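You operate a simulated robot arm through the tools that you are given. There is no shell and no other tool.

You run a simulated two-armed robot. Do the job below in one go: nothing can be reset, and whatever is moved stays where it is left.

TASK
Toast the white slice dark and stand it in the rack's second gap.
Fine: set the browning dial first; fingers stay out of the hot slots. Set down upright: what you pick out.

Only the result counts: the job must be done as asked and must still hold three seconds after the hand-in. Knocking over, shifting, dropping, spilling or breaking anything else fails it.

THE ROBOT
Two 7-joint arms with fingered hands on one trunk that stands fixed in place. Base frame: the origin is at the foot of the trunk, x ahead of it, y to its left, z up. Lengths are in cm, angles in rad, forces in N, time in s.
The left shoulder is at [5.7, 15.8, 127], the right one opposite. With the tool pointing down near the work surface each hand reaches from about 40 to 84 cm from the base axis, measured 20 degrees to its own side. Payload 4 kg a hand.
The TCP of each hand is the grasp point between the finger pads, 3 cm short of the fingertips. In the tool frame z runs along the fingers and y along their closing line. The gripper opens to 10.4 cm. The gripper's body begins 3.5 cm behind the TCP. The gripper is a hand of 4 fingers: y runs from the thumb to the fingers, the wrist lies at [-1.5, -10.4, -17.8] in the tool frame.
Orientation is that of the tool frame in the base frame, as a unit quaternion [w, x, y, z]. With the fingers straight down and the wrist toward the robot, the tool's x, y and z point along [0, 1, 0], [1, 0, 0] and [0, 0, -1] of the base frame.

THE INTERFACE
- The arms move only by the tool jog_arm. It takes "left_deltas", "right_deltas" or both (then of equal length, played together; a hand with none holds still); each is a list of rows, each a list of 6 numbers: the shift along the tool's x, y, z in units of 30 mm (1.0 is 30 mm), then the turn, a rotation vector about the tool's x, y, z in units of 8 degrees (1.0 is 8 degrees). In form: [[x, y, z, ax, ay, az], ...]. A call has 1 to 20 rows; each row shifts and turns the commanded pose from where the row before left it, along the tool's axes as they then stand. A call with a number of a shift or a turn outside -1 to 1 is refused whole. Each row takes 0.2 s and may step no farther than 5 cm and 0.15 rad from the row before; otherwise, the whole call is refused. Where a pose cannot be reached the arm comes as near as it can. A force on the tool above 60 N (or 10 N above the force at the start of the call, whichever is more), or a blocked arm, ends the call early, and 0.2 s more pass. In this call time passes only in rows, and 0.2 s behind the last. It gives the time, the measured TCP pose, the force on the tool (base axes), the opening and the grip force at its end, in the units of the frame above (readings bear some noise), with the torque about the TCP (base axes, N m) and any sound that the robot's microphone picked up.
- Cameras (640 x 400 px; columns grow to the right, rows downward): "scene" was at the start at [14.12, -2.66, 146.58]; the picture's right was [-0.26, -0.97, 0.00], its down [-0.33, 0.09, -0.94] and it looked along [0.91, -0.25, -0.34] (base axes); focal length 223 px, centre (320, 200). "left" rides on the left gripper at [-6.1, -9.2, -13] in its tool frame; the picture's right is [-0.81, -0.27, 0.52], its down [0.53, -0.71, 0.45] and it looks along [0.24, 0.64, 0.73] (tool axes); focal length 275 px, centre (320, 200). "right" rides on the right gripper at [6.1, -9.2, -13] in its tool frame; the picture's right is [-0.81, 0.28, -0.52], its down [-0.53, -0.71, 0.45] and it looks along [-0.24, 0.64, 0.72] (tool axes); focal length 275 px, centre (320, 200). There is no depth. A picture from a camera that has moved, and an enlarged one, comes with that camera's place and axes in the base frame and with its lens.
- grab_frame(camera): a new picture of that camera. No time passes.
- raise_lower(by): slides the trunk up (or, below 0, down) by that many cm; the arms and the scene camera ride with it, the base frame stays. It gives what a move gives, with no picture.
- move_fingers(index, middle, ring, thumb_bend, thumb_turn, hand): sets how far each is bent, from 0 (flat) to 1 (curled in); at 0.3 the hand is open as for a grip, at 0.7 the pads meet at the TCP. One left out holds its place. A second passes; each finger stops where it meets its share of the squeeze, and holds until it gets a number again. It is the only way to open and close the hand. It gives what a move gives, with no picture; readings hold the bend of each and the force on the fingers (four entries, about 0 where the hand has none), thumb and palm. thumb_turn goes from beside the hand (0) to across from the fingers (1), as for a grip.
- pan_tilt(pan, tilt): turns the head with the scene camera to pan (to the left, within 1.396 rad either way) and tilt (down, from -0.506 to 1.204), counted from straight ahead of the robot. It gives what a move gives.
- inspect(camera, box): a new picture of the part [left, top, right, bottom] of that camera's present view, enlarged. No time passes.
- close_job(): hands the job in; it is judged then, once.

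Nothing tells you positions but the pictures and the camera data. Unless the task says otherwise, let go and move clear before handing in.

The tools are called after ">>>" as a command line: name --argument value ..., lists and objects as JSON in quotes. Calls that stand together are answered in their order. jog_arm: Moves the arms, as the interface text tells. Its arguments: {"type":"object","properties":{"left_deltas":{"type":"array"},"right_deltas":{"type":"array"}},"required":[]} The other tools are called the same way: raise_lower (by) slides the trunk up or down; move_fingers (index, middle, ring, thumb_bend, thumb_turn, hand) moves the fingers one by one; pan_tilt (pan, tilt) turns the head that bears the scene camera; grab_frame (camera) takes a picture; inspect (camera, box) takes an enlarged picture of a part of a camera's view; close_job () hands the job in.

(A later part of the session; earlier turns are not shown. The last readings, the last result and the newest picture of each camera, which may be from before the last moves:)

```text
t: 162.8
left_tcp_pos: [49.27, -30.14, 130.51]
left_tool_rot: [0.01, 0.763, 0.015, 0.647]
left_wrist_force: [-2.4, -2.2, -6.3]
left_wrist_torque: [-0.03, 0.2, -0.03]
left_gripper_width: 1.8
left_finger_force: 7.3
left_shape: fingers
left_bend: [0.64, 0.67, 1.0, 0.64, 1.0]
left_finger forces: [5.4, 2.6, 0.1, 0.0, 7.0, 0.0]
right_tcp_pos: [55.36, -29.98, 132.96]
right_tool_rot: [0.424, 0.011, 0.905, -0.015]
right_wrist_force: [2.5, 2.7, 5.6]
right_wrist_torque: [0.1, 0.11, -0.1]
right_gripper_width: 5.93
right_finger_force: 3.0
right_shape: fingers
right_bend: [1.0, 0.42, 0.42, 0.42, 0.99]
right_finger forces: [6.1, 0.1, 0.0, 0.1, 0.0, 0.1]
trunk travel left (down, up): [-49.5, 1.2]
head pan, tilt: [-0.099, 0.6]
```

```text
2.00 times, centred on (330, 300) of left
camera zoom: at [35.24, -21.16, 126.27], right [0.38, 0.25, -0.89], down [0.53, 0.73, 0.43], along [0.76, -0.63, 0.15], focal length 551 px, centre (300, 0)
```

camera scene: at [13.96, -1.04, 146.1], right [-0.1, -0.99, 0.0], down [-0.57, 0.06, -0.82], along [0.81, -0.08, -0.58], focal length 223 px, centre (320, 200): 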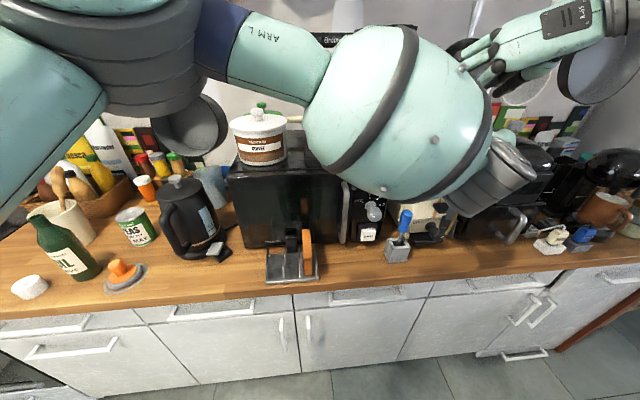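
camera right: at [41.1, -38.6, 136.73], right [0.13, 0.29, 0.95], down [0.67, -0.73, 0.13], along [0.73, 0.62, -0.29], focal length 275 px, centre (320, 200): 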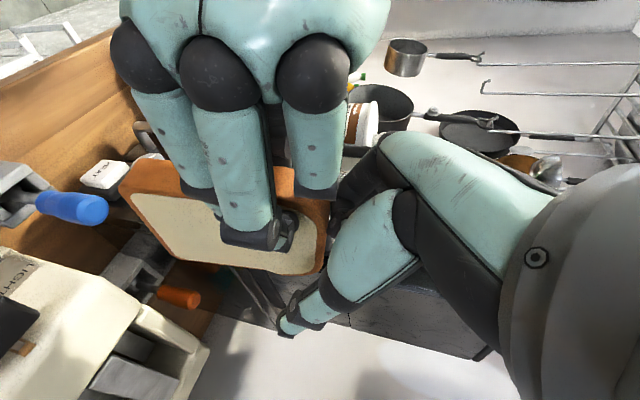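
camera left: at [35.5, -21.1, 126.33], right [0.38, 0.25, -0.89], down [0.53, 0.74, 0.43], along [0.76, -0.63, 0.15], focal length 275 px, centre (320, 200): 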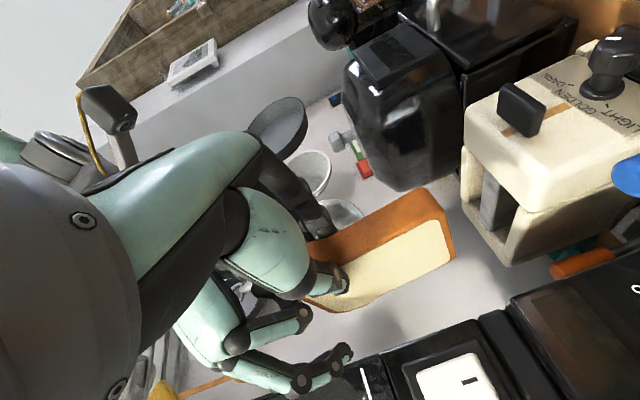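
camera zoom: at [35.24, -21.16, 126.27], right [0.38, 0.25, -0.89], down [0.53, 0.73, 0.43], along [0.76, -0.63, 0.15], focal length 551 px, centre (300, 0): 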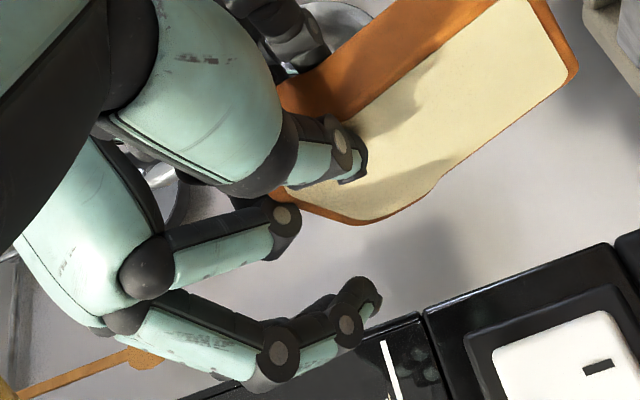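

The curled right index is pressing on the slice's top front. I'll back off, open the index outward instead, and retry.

>>> jog_arm --right_deltas '[[-0.4, 0, -0.05, 0, 0, 0]]'

>>> move_fingers --hand "right" --index 0.25

>>> grab_frame --camera "right"

>>> inspect --camera "left" --box '[180, 200, 480, 400]'

```text
t: 163.2
left_tcp_pos: [49.74, -29.91, 130.67]
left_tool_rot: [0.01, 0.761, 0.018, 0.648]
left_wrist_force: [1.4, -0.3, -0.2]
left_wrist_torque: [0.01, 0.01, -0.02]
left_gripper_width: 1.8
left_finger_force: 7.8
left_shape: fingers
left_bend: [0.65, 0.67, 1.0, 0.63, 1.0]
left_finger forces: [3.9, 3.9, 0.1, 0.0, 7.7, 0.1]
right_tcp_pos: [56.27, -29.77, 133.52]
right_tool_rot: [0.422, 0.011, 0.906, -0.016]
right_wrist_force: [0.6, 0.1, 0.0]
right_wrist_torque: [0.01, -0.03, 0.0]
right_gripper_width: 5.97
right_finger_force: 0.1
right_shape: fingers
right_bend: [1.0, 0.42, 0.42, 0.42, 0.99]
right_finger forces: [0.0, 0.1, 0.1, 0.0, 0.0, 0.1]
trunk travel left (down, up): [-49.5, 1.2]
head pan, tilt: [-0.099, 0.6]
```

```text
t: 164.2
left_tcp_pos: [49.42, -30.01, 130.78]
left_tool_rot: [0.01, 0.761, 0.016, 0.648]
left_wrist_force: [0.5, 0.7, -0.7]
left_wrist_torque: [0.0, 0.02, 0.01]
left_gripper_width: 1.8
left_finger_force: 7.4
left_shape: fingers
left_bend: [0.65, 0.67, 1.0, 0.63, 1.0]
left_finger forces: [3.8, 3.9, 0.0, 0.0, 7.7, 0.0]
right_tcp_pos: [56.14, -29.85, 133.66]
right_tool_rot: [0.422, 0.012, 0.906, -0.014]
right_wrist_force: [-0.3, -0.4, -0.7]
right_wrist_torque: [0.04, -0.03, 0.0]
right_gripper_width: 9.56
right_finger_force: 0.1
right_shape: fingers
right_bend: [0.25, 0.42, 0.42, 0.42, 0.99]
right_finger forces: [0.1, 0.1, 0.0, 0.1, 0.0, 0.0]
trunk travel left (down, up): [-49.5, 1.2]
head pan, tilt: [-0.099, 0.6]
```

```text
taken
camera right: at [41.87, -38.56, 137.48], right [0.13, 0.29, 0.95], down [0.67, -0.73, 0.13], along [0.73, 0.62, -0.29], focal length 275 px, centre (320, 200)
```

right: 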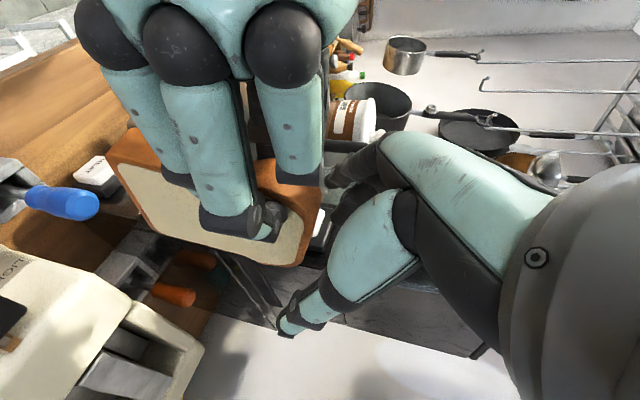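

```text
2.00 times, centred on (330, 300) of left
camera zoom: at [35.41, -21.11, 126.36], right [0.38, 0.25, -0.89], down [0.53, 0.74, 0.43], along [0.76, -0.63, 0.15], focal length 551 px, centre (300, 0)
```

zoom: 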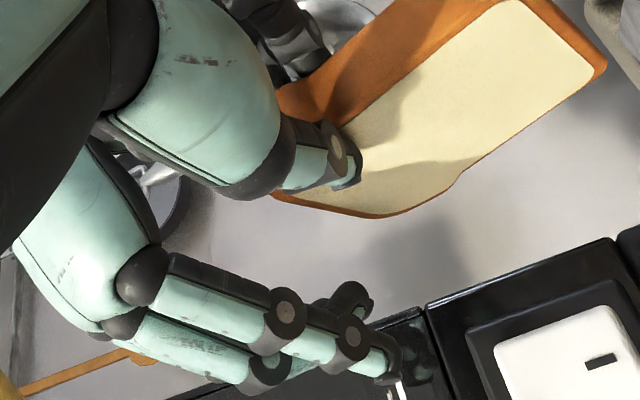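

The slice tipped about 8° (rear down) in the left grip, which is fine. I'll follow it down with the right hand.

>>> jog_arm --right_deltas '[[0.3, -0.03, 0.15, 0, 0, 0], [0.3, 0, 0.1, 0, 0, 0]]'

>>> grab_frame --camera "right"

>>> inspect --camera "left" --box '[180, 200, 480, 400]'

```text
t: 164.8
left_tcp_pos: [49.42, -29.98, 130.84]
left_tool_rot: [0.01, 0.761, 0.017, 0.648]
left_wrist_force: [1.0, 0.7, 0.2]
left_wrist_torque: [0.02, 0.01, 0.02]
left_gripper_width: 1.82
left_finger_force: 7.7
left_shape: fingers
left_bend: [0.65, 0.67, 1.0, 0.63, 1.0]
left_finger forces: [3.8, 3.8, 0.0, 0.1, 7.7, 0.0]
right_tcp_pos: [55.47, -30.25, 131.76]
right_tool_rot: [0.423, 0.011, 0.906, -0.015]
right_wrist_force: [0.7, 0.5, -0.4]
right_wrist_torque: [0.0, -0.01, 0.01]
right_gripper_width: 9.54
right_finger_force: 0.0
right_shape: fingers
right_bend: [0.25, 0.42, 0.42, 0.42, 0.99]
right_finger forces: [0.0, 0.1, 0.0, 0.1, 0.1, 0.1]
trunk travel left (down, up): [-49.5, 1.2]
head pan, tilt: [-0.099, 0.6]
```

```text
taken
camera right: at [41.27, -38.96, 135.53], right [0.13, 0.29, 0.95], down [0.67, -0.73, 0.13], along [0.73, 0.62, -0.29], focal length 275 px, centre (320, 200)
```

right: 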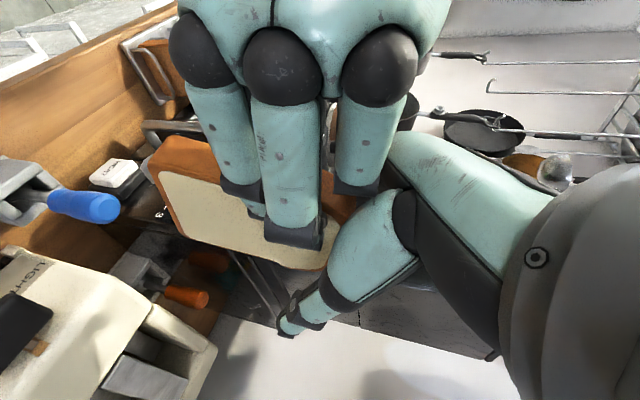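

```text
2.00 times, centred on (330, 300) of left
camera zoom: at [35.42, -21.14, 126.35], right [0.38, 0.25, -0.89], down [0.53, 0.74, 0.43], along [0.76, -0.63, 0.15], focal length 551 px, centre (300, 0)
```

zoom: 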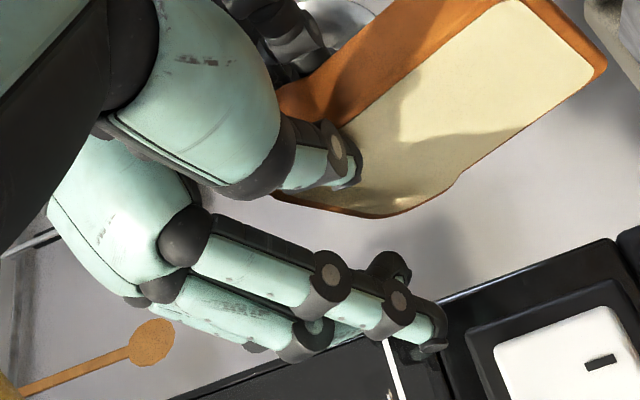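

No contact now, and the right fingers are alongside the upper rear of the slice. I'll close the right middle, ring and thumb on it.

>>> move_fingers --hand "right" --middle 0.7 --ring 0.7 --thumb_bend 0.7

>>> grab_frame --camera "right"

>>> inspect --camera "left" --box '[180, 200, 480, 400]'

```text
t: 165.8
left_tcp_pos: [49.4, -30.13, 130.61]
left_tool_rot: [0.01, 0.761, 0.016, 0.648]
left_wrist_force: [-0.7, -1.0, 0.4]
left_wrist_torque: [0.03, -0.03, -0.19]
left_gripper_width: 1.81
left_finger_force: 8.5
left_shape: fingers
left_bend: [0.66, 0.66, 1.0, 0.62, 1.0]
left_finger forces: [4.0, 5.7, 0.1, 0.0, 7.7, 0.0]
right_tcp_pos: [55.5, -30.2, 131.75]
right_tool_rot: [0.422, 0.011, 0.906, -0.015]
right_wrist_force: [1.7, 2.1, -0.5]
right_wrist_torque: [0.01, 0.03, 0.06]
right_gripper_width: 6.62
right_finger_force: 5.0
right_shape: fingers
right_bend: [0.25, 0.63, 0.7, 0.65, 1.0]
right_finger forces: [0.1, 5.9, 0.0, 0.0, 3.9, 0.0]
trunk travel left (down, up): [-49.5, 1.2]
head pan, tilt: [-0.099, 0.6]
```

```text
taken
camera right: at [41.3, -38.92, 135.54], right [0.13, 0.29, 0.95], down [0.67, -0.73, 0.13], along [0.73, 0.62, -0.29], focal length 275 px, centre (320, 200)
```

right: 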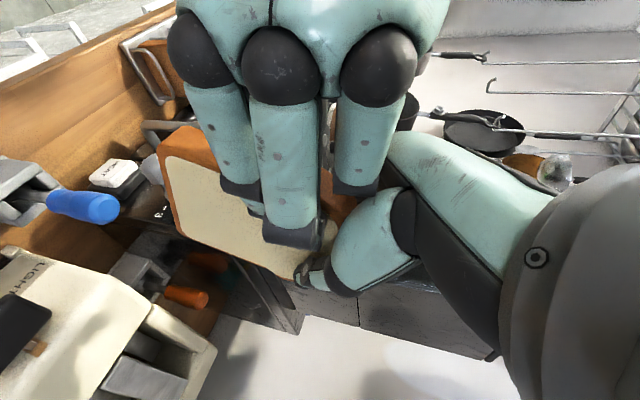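

```text
2.00 times, centred on (330, 300) of left
camera zoom: at [35.44, -21.11, 126.35], right [0.38, 0.25, -0.89], down [0.53, 0.74, 0.43], along [0.76, -0.63, 0.15], focal length 551 px, centre (300, 0)
```

zoom: 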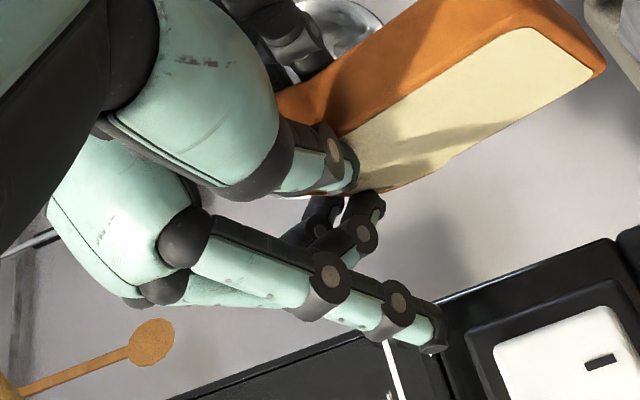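

The right middle finger and thumb have the slice, while the ring finger passes just above it. I'll add the index finger, which lies fully on the slice, for a firmer hold.

>>> move_fingers --hand "right" --index 0.7 --ring 0.5

>>> grab_frame --camera "right"

>>> inspect --camera "left" --box '[180, 200, 480, 400]'

```text
t: 166.8
left_tcp_pos: [49.53, -30.01, 130.66]
left_tool_rot: [0.01, 0.762, 0.017, 0.648]
left_wrist_force: [-2.8, -4.7, -0.7]
left_wrist_torque: [0.02, -0.02, -0.25]
left_gripper_width: 1.79
left_finger_force: 8.5
left_shape: fingers
left_bend: [0.66, 0.66, 1.0, 0.62, 1.0]
left_finger forces: [4.8, 6.2, 0.0, 0.1, 7.2, 0.0]
right_tcp_pos: [55.51, -30.15, 131.76]
right_tool_rot: [0.422, 0.011, 0.906, -0.015]
right_wrist_force: [2.4, 3.2, -0.8]
right_wrist_torque: [0.06, -0.05, 0.04]
right_gripper_width: 1.83
right_finger_force: 7.7
right_shape: fingers
right_bend: [0.62, 0.65, 0.5, 0.65, 1.0]
right_finger forces: [5.3, 4.8, 0.1, 0.0, 6.0, 0.0]
trunk travel left (down, up): [-49.5, 1.2]
head pan, tilt: [-0.099, 0.6]
```

```text
taken
camera right: at [41.29, -38.91, 135.55], right [0.13, 0.29, 0.95], down [0.67, -0.73, 0.13], along [0.73, 0.62, -0.29], focal length 275 px, centre (320, 200)
```

right: 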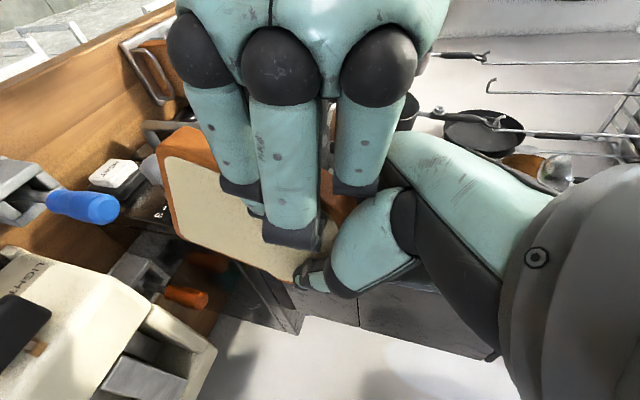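

```text
2.00 times, centred on (330, 300) of left
camera zoom: at [35.43, -21.11, 126.35], right [0.38, 0.25, -0.89], down [0.53, 0.74, 0.43], along [0.76, -0.63, 0.15], focal length 551 px, centre (300, 0)
```

zoom: 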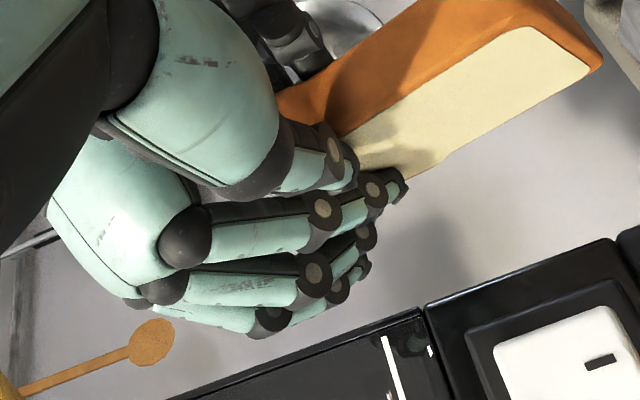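

The right hand now holds firmly, about 5–6 N on index, middle and thumb. I'll release with the left and retract it straight back.

>>> move_fingers --hand "left" --index 0.5 --middle 0.5 --thumb_bend 0.5

>>> grab_frame --camera "right"

>>> inspect --camera "left" --box '[180, 200, 480, 400]'

```text
t: 167.8
left_tcp_pos: [49.52, -30.05, 130.64]
left_tool_rot: [0.01, 0.761, 0.017, 0.648]
left_wrist_force: [-0.2, 0.1, -0.6]
left_wrist_torque: [0.02, -0.01, 0.02]
left_gripper_width: 5.15
left_finger_force: 0.1
left_shape: fingers
left_bend: [0.5, 0.5, 1.0, 0.5, 1.0]
left_finger forces: [0.0, 0.1, 0.0, 0.0, 0.0, 0.0]
right_tcp_pos: [55.44, -30.18, 131.7]
right_tool_rot: [0.422, 0.011, 0.906, -0.015]
right_wrist_force: [-0.5, 0.4, 0.0]
right_wrist_torque: [0.02, 0.0, -0.01]
right_gripper_width: 1.83
right_finger_force: 7.6
right_shape: fingers
right_bend: [0.64, 0.66, 0.5, 0.64, 1.0]
right_finger forces: [3.7, 3.8, 0.1, 0.0, 7.5, 0.1]
trunk travel left (down, up): [-49.5, 1.2]
head pan, tilt: [-0.099, 0.6]
```

```text
taken
camera right: at [41.29, -38.92, 135.54], right [0.13, 0.29, 0.95], down [0.67, -0.73, 0.13], along [0.73, 0.62, -0.29], focal length 275 px, centre (320, 200)
```

right: 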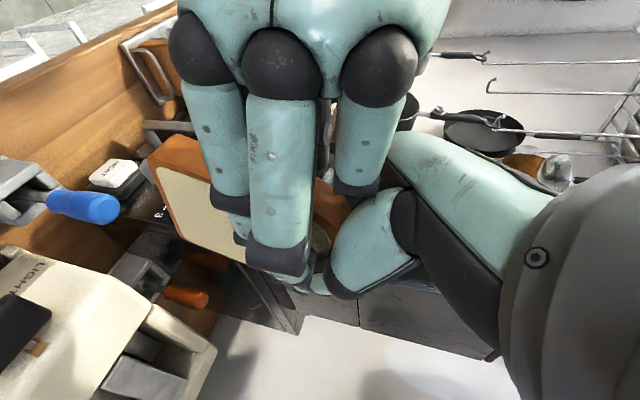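

```text
2.00 times, centred on (330, 300) of left
camera zoom: at [35.45, -21.1, 126.35], right [0.38, 0.25, -0.89], down [0.53, 0.74, 0.43], along [0.76, -0.63, 0.15], focal length 551 px, centre (300, 0)
```

zoom: 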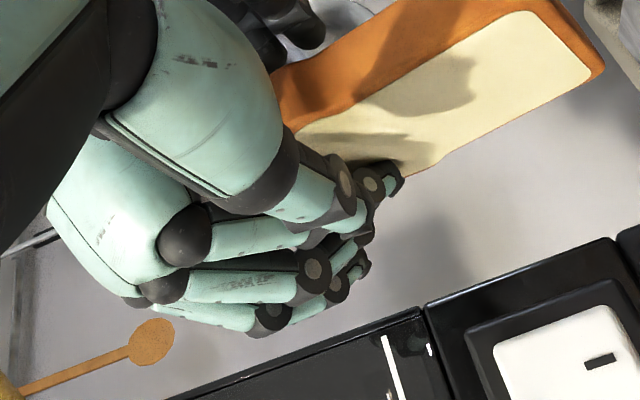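

The transfer worked. I'll withdraw the left hand straight back, level.

>>> jog_arm --left_deltas '[[-0.2, 0, -0.9, 0, 0, 0], [-0.25, 0, -0.9, 0, 0, 0], [-0.25, 0, -0.9, 0, 0, 0]]'

>>> grab_frame --camera "left"

>>> grab_frame --camera "right"

```text
t: 168.6
left_tcp_pos: [41.1, -30.39, 129.97]
left_tool_rot: [0.009, 0.761, 0.017, 0.648]
left_wrist_force: [-0.4, -0.1, -0.1]
left_wrist_torque: [-0.02, 0.03, 0.02]
left_gripper_width: 5.14
left_finger_force: 0.0
left_shape: fingers
left_bend: [0.5, 0.5, 1.0, 0.5, 1.0]
left_finger forces: [0.1, 0.1, 0.1, 0.0, 0.0, 0.0]
right_tcp_pos: [55.45, -30.22, 131.76]
right_tool_rot: [0.422, 0.011, 0.906, -0.015]
right_wrist_force: [0.0, -0.1, -0.2]
right_wrist_torque: [0.01, 0.03, -0.02]
right_gripper_width: 1.81
right_finger_force: 7.1
right_shape: fingers
right_bend: [0.64, 0.66, 0.5, 0.64, 1.0]
right_finger forces: [3.7, 3.8, 0.1, 0.1, 7.5, 0.0]
trunk travel left (down, up): [-49.5, 1.2]
head pan, tilt: [-0.099, 0.6]
```

```text
taken
camera left: at [27.09, -21.55, 125.66], right [0.38, 0.25, -0.89], down [0.52, 0.74, 0.43], along [0.76, -0.63, 0.15], focal length 275 px, centre (320, 200)
```

left: 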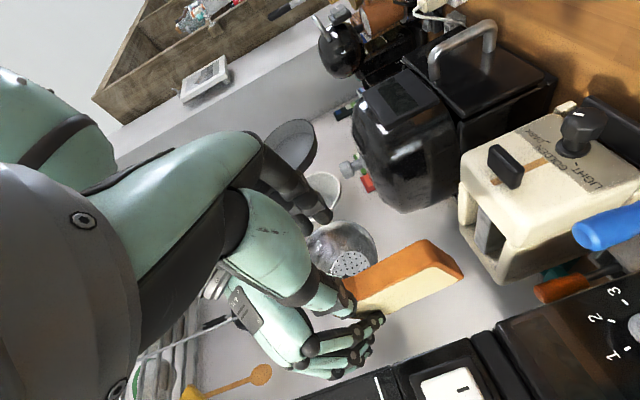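

```text
taken
camera right: at [41.21, -38.97, 135.56], right [0.13, 0.29, 0.95], down [0.67, -0.73, 0.13], along [0.73, 0.62, -0.29], focal length 275 px, centre (320, 200)
```

right: 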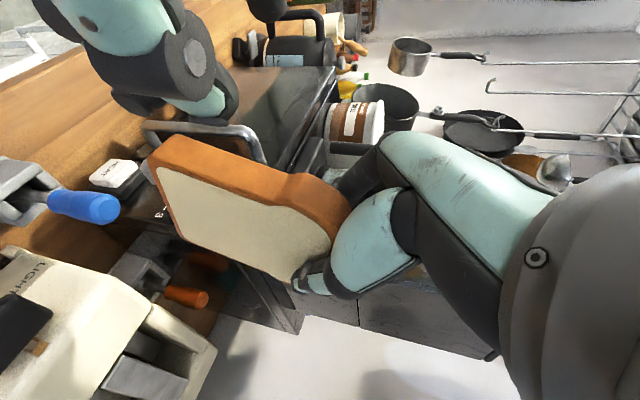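

The right hand has the slice alone. I'll move the left hand back to the left side, keeping its pose for the later return handover.

>>> jog_arm --left_deltas '[[0, -1, 0, 0, 0, 0], [0, -1, 0, 0, 0, 0], [0, -1, 0, 0, 0, 0], [0, -1, 0, 0, 0, 0], [0, -1, 0, 0, 0, 0], [0, -1, 0, 0, 0, 0], [0, -1, 0, 0, 0, 0], [0, -1, 0, 0, 0, 0], [0, -1, 0, 0, 0, 0], [0, -1, 0, 0, 0, 0]]'

>>> grab_frame --camera "left"

>>> grab_frame --camera "scene"

```text
t: 170.8
left_tcp_pos: [42.58, -3.27, 129.45]
left_tool_rot: [0.009, 0.762, 0.017, 0.647]
left_wrist_force: [0.0, -0.9, -0.2]
left_wrist_torque: [0.01, -0.01, 0.0]
left_gripper_width: 5.17
left_finger_force: 0.0
left_shape: fingers
left_bend: [0.5, 0.5, 1.0, 0.5, 1.0]
left_finger forces: [0.0, 0.0, 0.0, 0.0, 0.1, 0.0]
left hand out of reach, approached as far as the arm can: row 9, 10
right_tcp_pos: [55.58, -30.37, 131.71]
right_tool_rot: [0.422, 0.012, 0.907, -0.015]
right_wrist_force: [-0.1, -0.5, 0.7]
right_wrist_torque: [-0.03, -0.01, 0.01]
right_gripper_width: 1.83
right_finger_force: 7.2
right_shape: fingers
right_bend: [0.64, 0.66, 0.5, 0.64, 1.0]
right_finger forces: [3.6, 3.8, 0.0, 0.0, 7.5, 0.0]
trunk travel left (down, up): [-49.5, 1.2]
head pan, tilt: [-0.099, 0.6]
```

```text
taken
camera left: at [28.53, 5.62, 125.05], right [0.38, 0.25, -0.89], down [0.53, 0.74, 0.43], along [0.76, -0.63, 0.15], focal length 275 px, centre (320, 200)
```

left: 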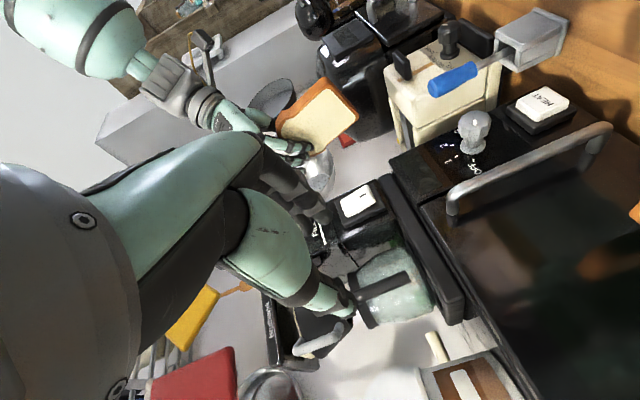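

```text
taken
camera scene: at [14.16, -1.16, 146.07], right [-0.1, -0.99, 0.0], down [-0.57, 0.06, -0.82], along [0.81, -0.08, -0.58], focal length 223 px, centre (320, 200)
```

scene: 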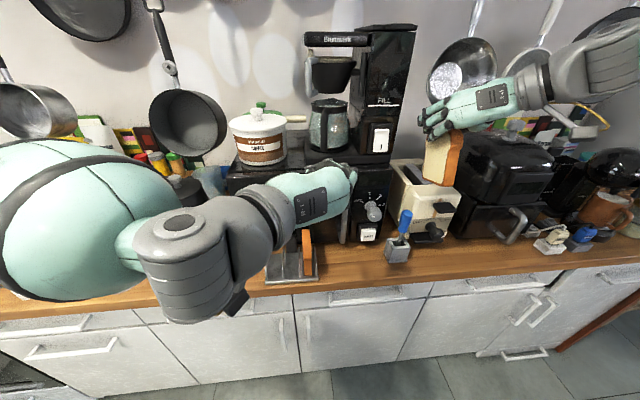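

Now I'll measure how the slice sits in the right hand, using the side view from the left camera.

>>> inspect --camera "left" --box '[220, 60, 380, 200]'

>>> inspect --camera "scene" --box '[400, 70, 540, 200]'

```text
2.86 times, centred on (300, 130) of left
camera zoom: at [28.53, 5.62, 125.05], right [0.38, 0.25, -0.89], down [0.53, 0.74, 0.43], along [0.76, -0.63, 0.15], focal length 786 px, centre (377, 400)
```

zoom: 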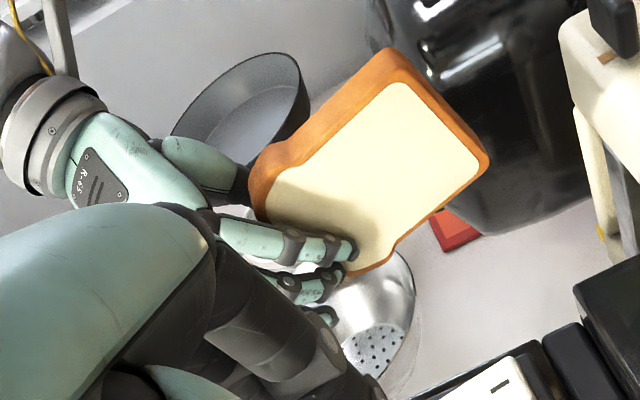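

```text
3.08 times, centred on (470, 135) of scene
camera zoom: at [14.16, -1.16, 146.07], right [-0.1, -0.99, 0.0], down [-0.57, 0.06, -0.82], along [0.81, -0.08, -0.58], focal length 685 px, centre (-142, 400)
```

zoom: 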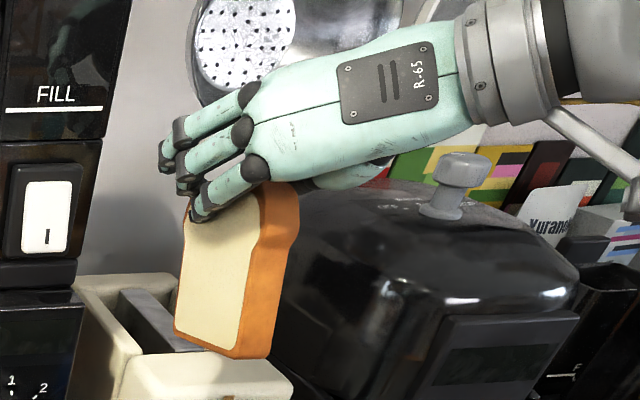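

The slice hangs about 17° rear-down. Pitching the right hand up the same amount will level it, leaving it centred under the grip with the fingers at its very top, which suits the slot. I'll level it and move to the slot's line.

>>> jog_arm --right_deltas '[[0, 0, 0, 0, -1, 0], [0, 0, 0, 0, -1, 0], [0, -0.8, 0, 0, -0.2, 0], [0, -0.8, 0, 0, 0, 0], [0, -0.7, 0, 0, 0, 0]]'

>>> inspect --camera "left" --box '[220, 40, 380, 180]'

>>> inspect --camera "scene" --box '[400, 70, 540, 200]'

>>> grab_frame --camera "right"

```text
t: 172.0
left_tcp_pos: [42.47, -3.34, 129.35]
left_tool_rot: [0.009, 0.762, 0.016, 0.647]
left_wrist_force: [0.0, 0.2, 0.4]
left_wrist_torque: [-0.02, -0.01, 0.0]
left_gripper_width: 5.15
left_finger_force: 0.1
left_shape: fingers
left_bend: [0.5, 0.5, 1.0, 0.5, 1.0]
left_finger forces: [0.1, 0.1, 0.0, 0.0, 0.0, 0.0]
right_tcp_pos: [55.48, -37.23, 131.88]
right_tool_rot: [0.557, 0.008, 0.831, -0.017]
right_wrist_force: [0.0, -0.5, -0.3]
right_wrist_torque: [0.01, 0.03, 0.04]
right_gripper_width: 1.84
right_finger_force: 7.2
right_shape: fingers
right_bend: [0.64, 0.66, 0.5, 0.63, 1.0]
right_finger forces: [3.8, 3.7, 0.1, 0.1, 7.6, 0.0]
trunk travel left (down, up): [-49.5, 1.2]
head pan, tilt: [-0.099, 0.6]
```

```text
2.86 times, centred on (300, 110) of left
camera zoom: at [28.36, 5.55, 125.05], right [0.38, 0.25, -0.89], down [0.53, 0.74, 0.43], along [0.76, -0.63, 0.14], focal length 786 px, centre (377, 457)
```

zoom: 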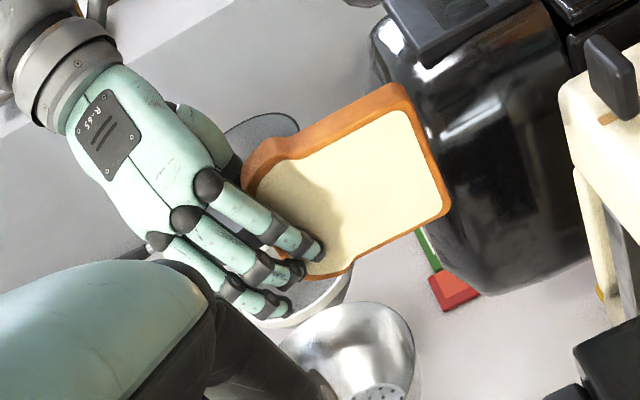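

```text
3.08 times, centred on (470, 135) of scene
camera zoom: at [13.99, -1.22, 146.1], right [-0.1, -1.0, 0.0], down [-0.57, 0.06, -0.82], along [0.81, -0.08, -0.58], focal length 685 px, centre (-142, 400)
```

zoom: 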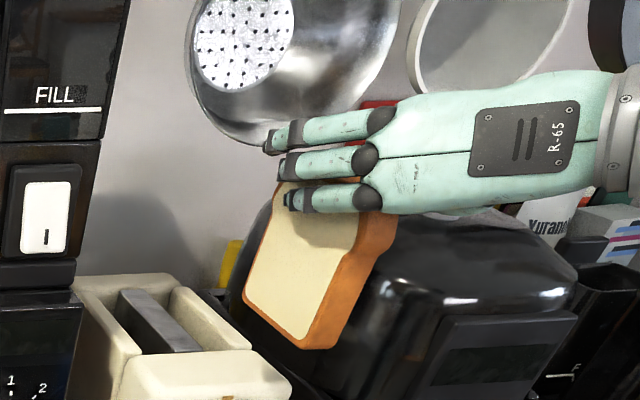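

```text
taken
camera right: at [40.77, -46.04, 131.2], right [-0.16, 0.3, 0.94], down [0.6, -0.73, 0.33], along [0.78, 0.62, -0.06], focal length 275 px, centre (320, 200)
```

right: 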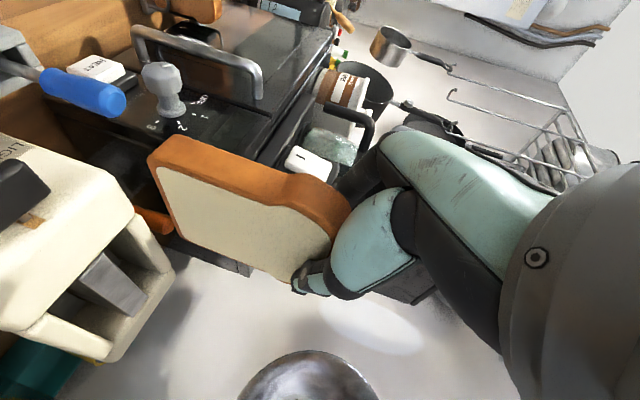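

The slice is level now, with its bottom 10.6 cm below the grip point. Moving forward over the left slot.

>>> jog_arm --right_deltas '[[-0.36, 0.03, 0.87, 0, 0, 0], [-0.36, 0.03, 0.87, 0, 0, 0], [-0.36, 0.03, 0.87, 0, 0, 0], [-0.36, 0.03, 0.87, 0, 0, 0], [-0.36, 0.03, 0.87, 0, 0, 0], [-0.36, 0.03, 0.87, 0, 0, 0], [-0.36, 0.03, 0.87, 0, 0, 0]]'

>>> grab_frame --camera "right"

>>> inspect --camera "scene" --box '[370, 80, 510, 260]'

>>> inspect --camera "left" --box '[240, 0, 520, 180]'

```text
t: 173.6
left_tcp_pos: [42.56, -3.12, 129.34]
left_tool_rot: [0.009, 0.763, 0.017, 0.646]
left_wrist_force: [-0.8, -0.3, 0.2]
left_wrist_torque: [0.01, 0.01, 0.01]
left_gripper_width: 5.16
left_finger_force: 0.0
left_shape: fingers
left_bend: [0.5, 0.5, 1.0, 0.5, 1.0]
left_finger forces: [0.0, 0.1, 0.0, 0.0, 0.0, 0.0]
right_tcp_pos: [75.41, -36.97, 131.8]
right_tool_rot: [0.555, 0.008, 0.831, -0.015]
right_wrist_force: [0.5, -0.6, -0.5]
right_wrist_torque: [-0.01, 0.0, 0.01]
right_gripper_width: 1.83
right_finger_force: 7.9
right_shape: fingers
right_bend: [0.65, 0.66, 0.5, 0.64, 1.0]
right_finger forces: [3.6, 3.5, 0.1, 0.1, 7.4, 0.1]
trunk travel left (down, up): [-49.5, 1.2]
head pan, tilt: [-0.099, 0.6]
```

```text
taken
camera right: at [60.81, -45.82, 131.21], right [-0.16, 0.3, 0.94], down [0.6, -0.73, 0.33], along [0.78, 0.62, -0.06], focal length 275 px, centre (320, 200)
```

right: 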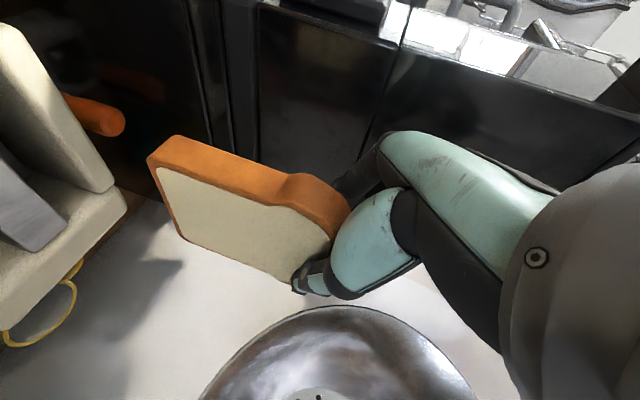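

```text
2.22 times, centred on (440, 170) of scene
camera zoom: at [14.18, -1.02, 146.08], right [-0.1, -0.99, 0.0], down [-0.57, 0.06, -0.82], along [0.81, -0.08, -0.58], focal length 495 px, centre (53, 267)
```

zoom: 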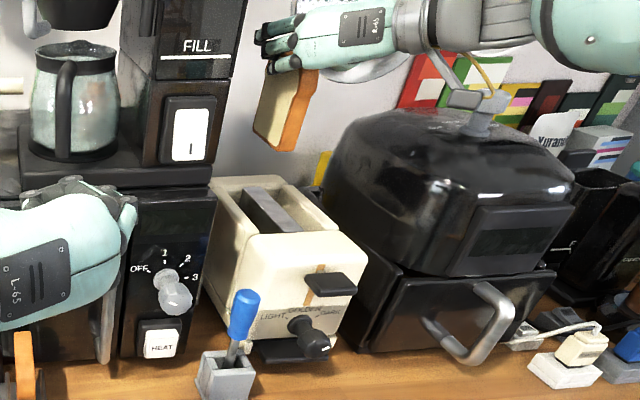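

```text
2.22 times, centred on (380, 90) of left
camera zoom: at [28.51, 5.71, 125.01], right [0.37, 0.25, -0.89], down [0.53, 0.74, 0.42], along [0.76, -0.63, 0.14], focal length 612 px, centre (187, 444)
```

zoom: 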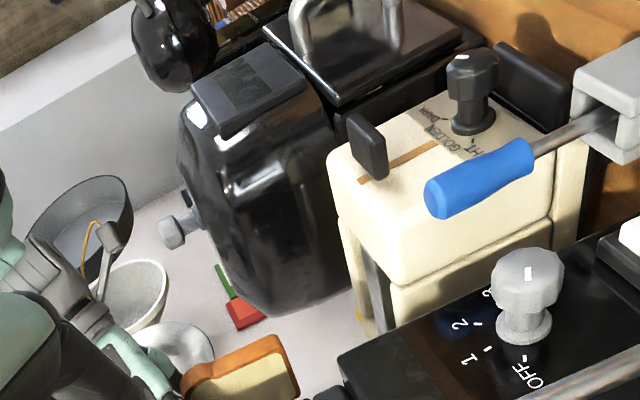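

Over the toaster now. I'll zoom in to verify the lateral alignment between the slice and the left slot before lowering.

>>> inspect --camera "scene" --box '[410, 90, 480, 210]'

>>> inspect --camera "scene" --box '[410, 150, 470, 200]'

```text
3.33 times, centred on (445, 150) of scene
camera zoom: at [14.18, -1.02, 146.08], right [-0.1, -0.99, 0.0], down [-0.57, 0.06, -0.82], along [0.81, -0.08, -0.58], focal length 742 px, centre (-97, 367)
```

zoom: 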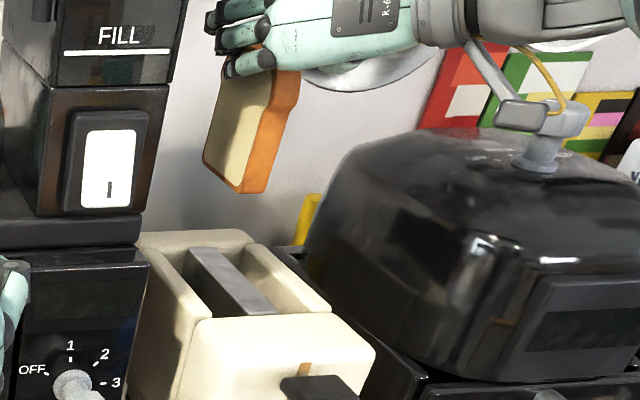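

```text
8.00 times, centred on (440, 175) of scene
camera zoom: at [14.18, -1.02, 146.08], right [-0.1, -0.99, 0.0], down [-0.57, 0.06, -0.82], along [0.81, -0.08, -0.58], focal length 1781 px, centre (-640, 400)
```

zoom: 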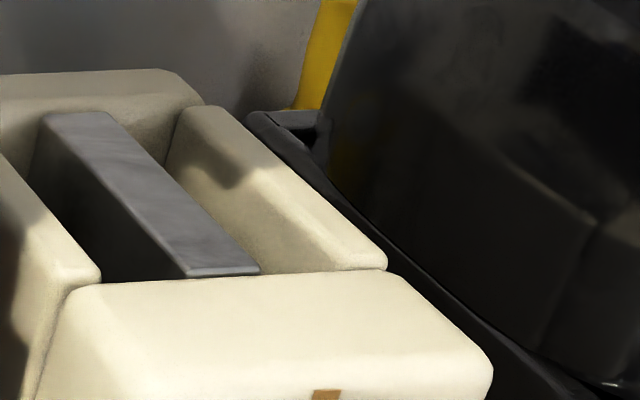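

I want a better look along the slot, so I'll re-aim the left hand's camera by pitching it down and up a bit, well away from the toaster.

>>> jog_arm --left_deltas '[[0, 0, 0, 0, -1, 0], [0, 0, 0, 0, -1, 0], [0, 0, 0, 0, -1, 0], [0.5, 0, -0.5, 0, -0.5, 0], [0.6, 0, -0.6, 0, 0, 0], [0.6, 0, -0.6, 0, 0, 0]]'

>>> jog_arm --right_deltas '[[0.5, 0, 0.3, 0, 0, 0], [0.5, 0, 0.3, 0, 1, 0], [0.5, 0, 0.3, 0, 0, 0]]'

>>> grab_frame --camera "left"

>>> inspect --camera "scene" --box '[410, 90, 480, 210]'

>>> grab_frame --camera "right"

```text
t: 175.0
left_tcp_pos: [41.23, -2.99, 136.3]
left_tool_rot: [0.014, 0.895, 0.013, 0.445]
left_wrist_force: [-0.2, -0.9, 0.1]
left_wrist_torque: [-0.03, 0.01, 0.01]
left_gripper_width: 5.16
left_finger_force: 0.1
left_shape: fingers
left_bend: [0.5, 0.5, 1.0, 0.5, 1.0]
left_finger forces: [0.1, 0.0, 0.1, 0.0, 0.0, 0.1]
right_tcp_pos: [75.27, -37.24, 131.91]
right_tool_rot: [0.556, 0.008, 0.831, -0.016]
right_wrist_force: [-0.5, 0.3, -0.6]
right_wrist_torque: [0.03, 0.04, 0.02]
right_gripper_width: 1.83
right_finger_force: 7.6
right_shape: fingers
right_bend: [0.65, 0.66, 0.5, 0.64, 1.0]
right_finger forces: [3.7, 3.7, 0.1, 0.1, 7.3, 0.1]
trunk travel left (down, up): [-49.5, 1.2]
head pan, tilt: [-0.099, 0.6]
```

```text
t: 175.8
left_tcp_pos: [41.27, -2.93, 136.29]
left_tool_rot: [0.013, 0.896, 0.015, 0.444]
left_wrist_force: [-0.3, -0.1, 0.0]
left_wrist_torque: [-0.03, -0.01, 0.0]
left_gripper_width: 5.15
left_finger_force: 0.0
left_shape: fingers
left_bend: [0.5, 0.5, 1.0, 0.5, 1.0]
left_finger forces: [0.0, 0.1, 0.0, 0.1, 0.1, 0.1]
right_tcp_pos: [75.73, -37.19, 126.69]
right_tool_rot: [0.498, 0.009, 0.867, -0.016]
right_wrist_force: [-0.3, 0.5, 0.0]
right_wrist_torque: [0.0, 0.0, -0.02]
right_gripper_width: 1.8
right_finger_force: 7.3
right_shape: fingers
right_bend: [0.65, 0.66, 0.5, 0.64, 1.0]
right_finger forces: [3.8, 3.8, 0.0, 0.0, 7.4, 0.0]
trunk travel left (down, up): [-49.5, 1.2]
head pan, tilt: [-0.099, 0.6]
```

```text
taken
camera left: at [27.03, 6.17, 138.96], right [-0.08, 0.24, -0.97], down [0.68, 0.73, 0.12], along [0.73, -0.64, -0.22], focal length 275 px, centre (320, 200)
```

left: 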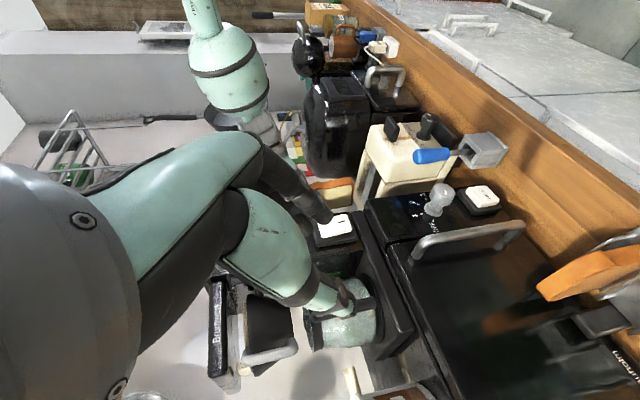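

```text
3.33 times, centred on (445, 150) of scene
camera zoom: at [13.97, -1.14, 146.1], right [-0.1, -0.99, 0.0], down [-0.57, 0.06, -0.82], along [0.81, -0.08, -0.58], focal length 742 px, centre (-97, 367)
```

zoom: 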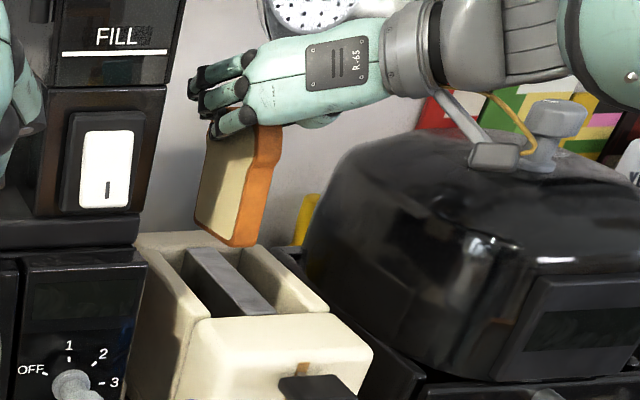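

```text
taken
camera right: at [61.09, -45.93, 128.15], right [-0.03, 0.29, 0.96], down [0.64, -0.73, 0.24], along [0.77, 0.62, -0.17], focal length 275 px, centre (320, 200)
```

right: 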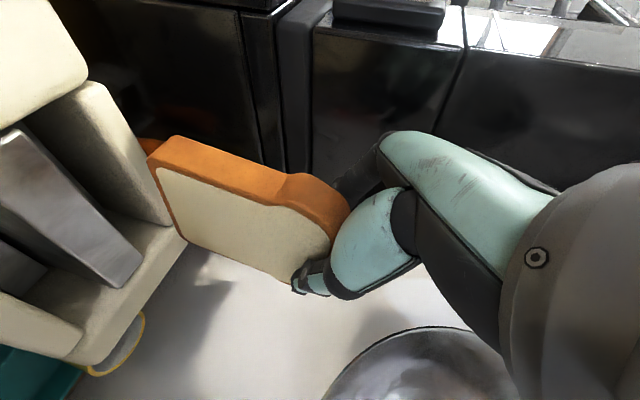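

The right wrist camera now shows both the slice and the slot nicely. I'll zoom in to compare their lines.

>>> inspect --camera "right" --box '[0, 60, 220, 300]'

>>> inspect --camera "left" --box '[290, 110, 460, 240]'

```text
1.67 times, centred on (110, 180) of right
camera zoom: at [61.09, -45.93, 128.15], right [-0.03, 0.29, 0.96], down [0.64, -0.73, 0.24], along [0.77, 0.62, -0.17], focal length 459 px, centre (670, 233)
```

zoom: 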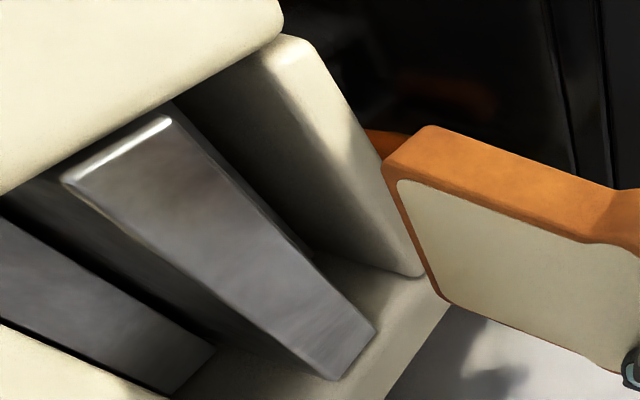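

```text
3.08 times, centred on (375, 175) of left
camera zoom: at [27.03, 6.17, 138.96], right [-0.08, 0.24, -0.97], down [0.68, 0.73, 0.12], along [0.73, -0.64, -0.22], focal length 847 px, centre (151, 277)
```

zoom: 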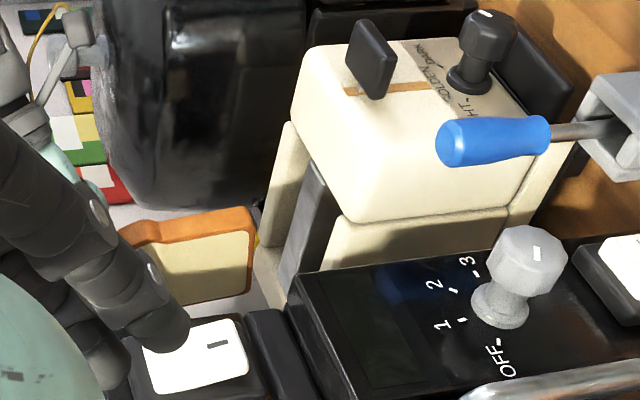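

The slice spans y≈-36.4 to -38.2 and the slot about -35.9 to -39.0, so a 2–3 mm nudge right centres it. Lowering it 5 cm into the slot mouth.

>>> jog_arm --right_deltas '[[0.48, -0.03, 0.28, 0, 0, 0], [0.48, -0.03, 0.28, 0, 0, 0], [0.48, -0.02, 0.28, 0, 0, 0]]'

>>> inspect --camera "right" --box '[0, 60, 220, 300]'

>>> inspect --camera "scene" --box '[410, 90, 480, 210]'

```text
t: 176.6
left_tcp_pos: [41.42, -3.08, 136.26]
left_tool_rot: [0.014, 0.895, 0.014, 0.445]
left_wrist_force: [1.1, 1.3, 0.6]
left_wrist_torque: [0.03, -0.03, -0.01]
left_gripper_width: 5.15
left_finger_force: 0.1
left_shape: fingers
left_bend: [0.5, 0.5, 1.0, 0.5, 1.0]
left_finger forces: [0.1, 0.0, 0.0, 0.0, 0.0, 0.1]
right_tcp_pos: [75.7, -37.72, 121.58]
right_tool_rot: [0.497, 0.009, 0.868, -0.017]
right_wrist_force: [-0.6, -0.1, -0.2]
right_wrist_torque: [0.02, 0.0, 0.01]
right_gripper_width: 1.77
right_finger_force: 7.8
right_shape: fingers
right_bend: [0.65, 0.66, 0.5, 0.64, 1.0]
right_finger forces: [3.7, 3.7, 0.0, 0.0, 7.4, 0.1]
trunk travel left (down, up): [-49.5, 1.2]
head pan, tilt: [-0.099, 0.6]
```

```text
1.67 times, centred on (110, 180) of right
camera zoom: at [61.01, -46.43, 123.07], right [-0.03, 0.29, 0.96], down [0.64, -0.73, 0.24], along [0.77, 0.62, -0.17], focal length 459 px, centre (670, 233)
```

zoom: 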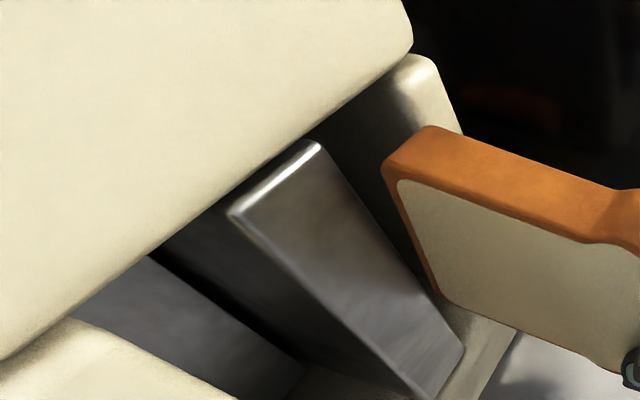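

```text
3.33 times, centred on (445, 150) of scene
camera zoom: at [13.98, -1.17, 146.1], right [-0.1, -0.99, 0.0], down [-0.57, 0.06, -0.82], along [0.81, -0.08, -0.58], focal length 742 px, centre (-97, 367)
```

zoom: 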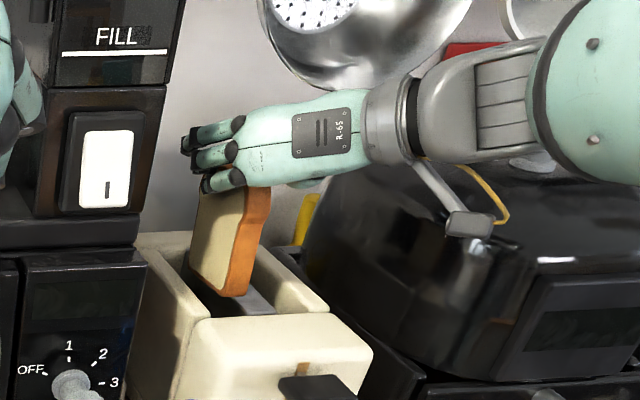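

The slice's lower edge is entering the slot with a few millimetres to spare on both sides. I'll nudge 2 mm left and lower gently in small steps, watching the force.

>>> jog_arm --right_deltas '[[0.29, 0.09, 0.17, 0, 0, 0], [0.29, 0.02, 0.17, 0, 0, 0]]'

>>> inspect --camera "right" --box '[0, 60, 220, 300]'

>>> inspect --camera "scene" --box '[410, 90, 480, 210]'

```text
t: 177.2
left_tcp_pos: [41.39, -3.06, 136.25]
left_tool_rot: [0.013, 0.895, 0.014, 0.445]
left_wrist_force: [0.1, -0.3, 0.5]
left_wrist_torque: [0.01, 0.03, -0.02]
left_gripper_width: 5.17
left_finger_force: 0.0
left_shape: fingers
left_bend: [0.5, 0.5, 1.0, 0.5, 1.0]
left_finger forces: [0.0, 0.0, 0.0, 0.1, 0.0, 0.0]
right_tcp_pos: [75.78, -37.47, 119.53]
right_tool_rot: [0.497, 0.008, 0.868, -0.015]
right_wrist_force: [-0.4, -0.1, 0.2]
right_wrist_torque: [0.0, 0.02, -0.01]
right_gripper_width: 1.83
right_finger_force: 7.5
right_shape: fingers
right_bend: [0.65, 0.66, 0.5, 0.64, 1.0]
right_finger forces: [3.7, 3.6, 0.0, 0.0, 7.5, 0.0]
trunk travel left (down, up): [-49.5, 1.2]
head pan, tilt: [-0.099, 0.6]
```

```text
1.67 times, centred on (110, 180) of right
camera zoom: at [61.05, -46.15, 120.96], right [-0.03, 0.29, 0.96], down [0.64, -0.73, 0.24], along [0.77, 0.62, -0.17], focal length 459 px, centre (670, 233)
```

zoom: 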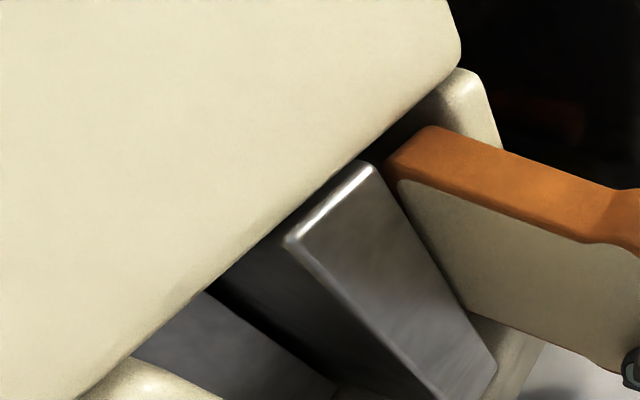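

```text
3.33 times, centred on (445, 150) of scene
camera zoom: at [14.02, -1.16, 146.09], right [-0.1, -0.99, 0.0], down [-0.57, 0.06, -0.82], along [0.81, -0.08, -0.58], focal length 742 px, centre (-97, 367)
```

zoom: 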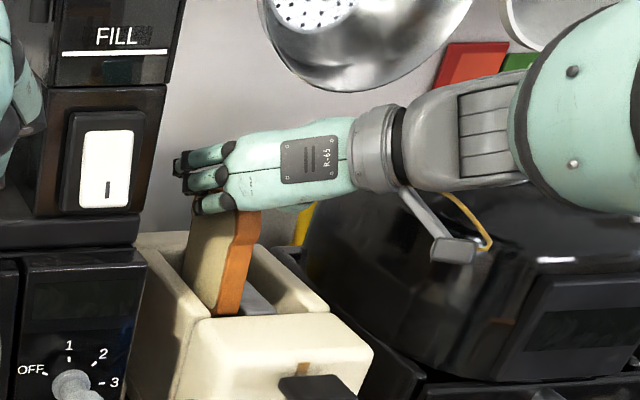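

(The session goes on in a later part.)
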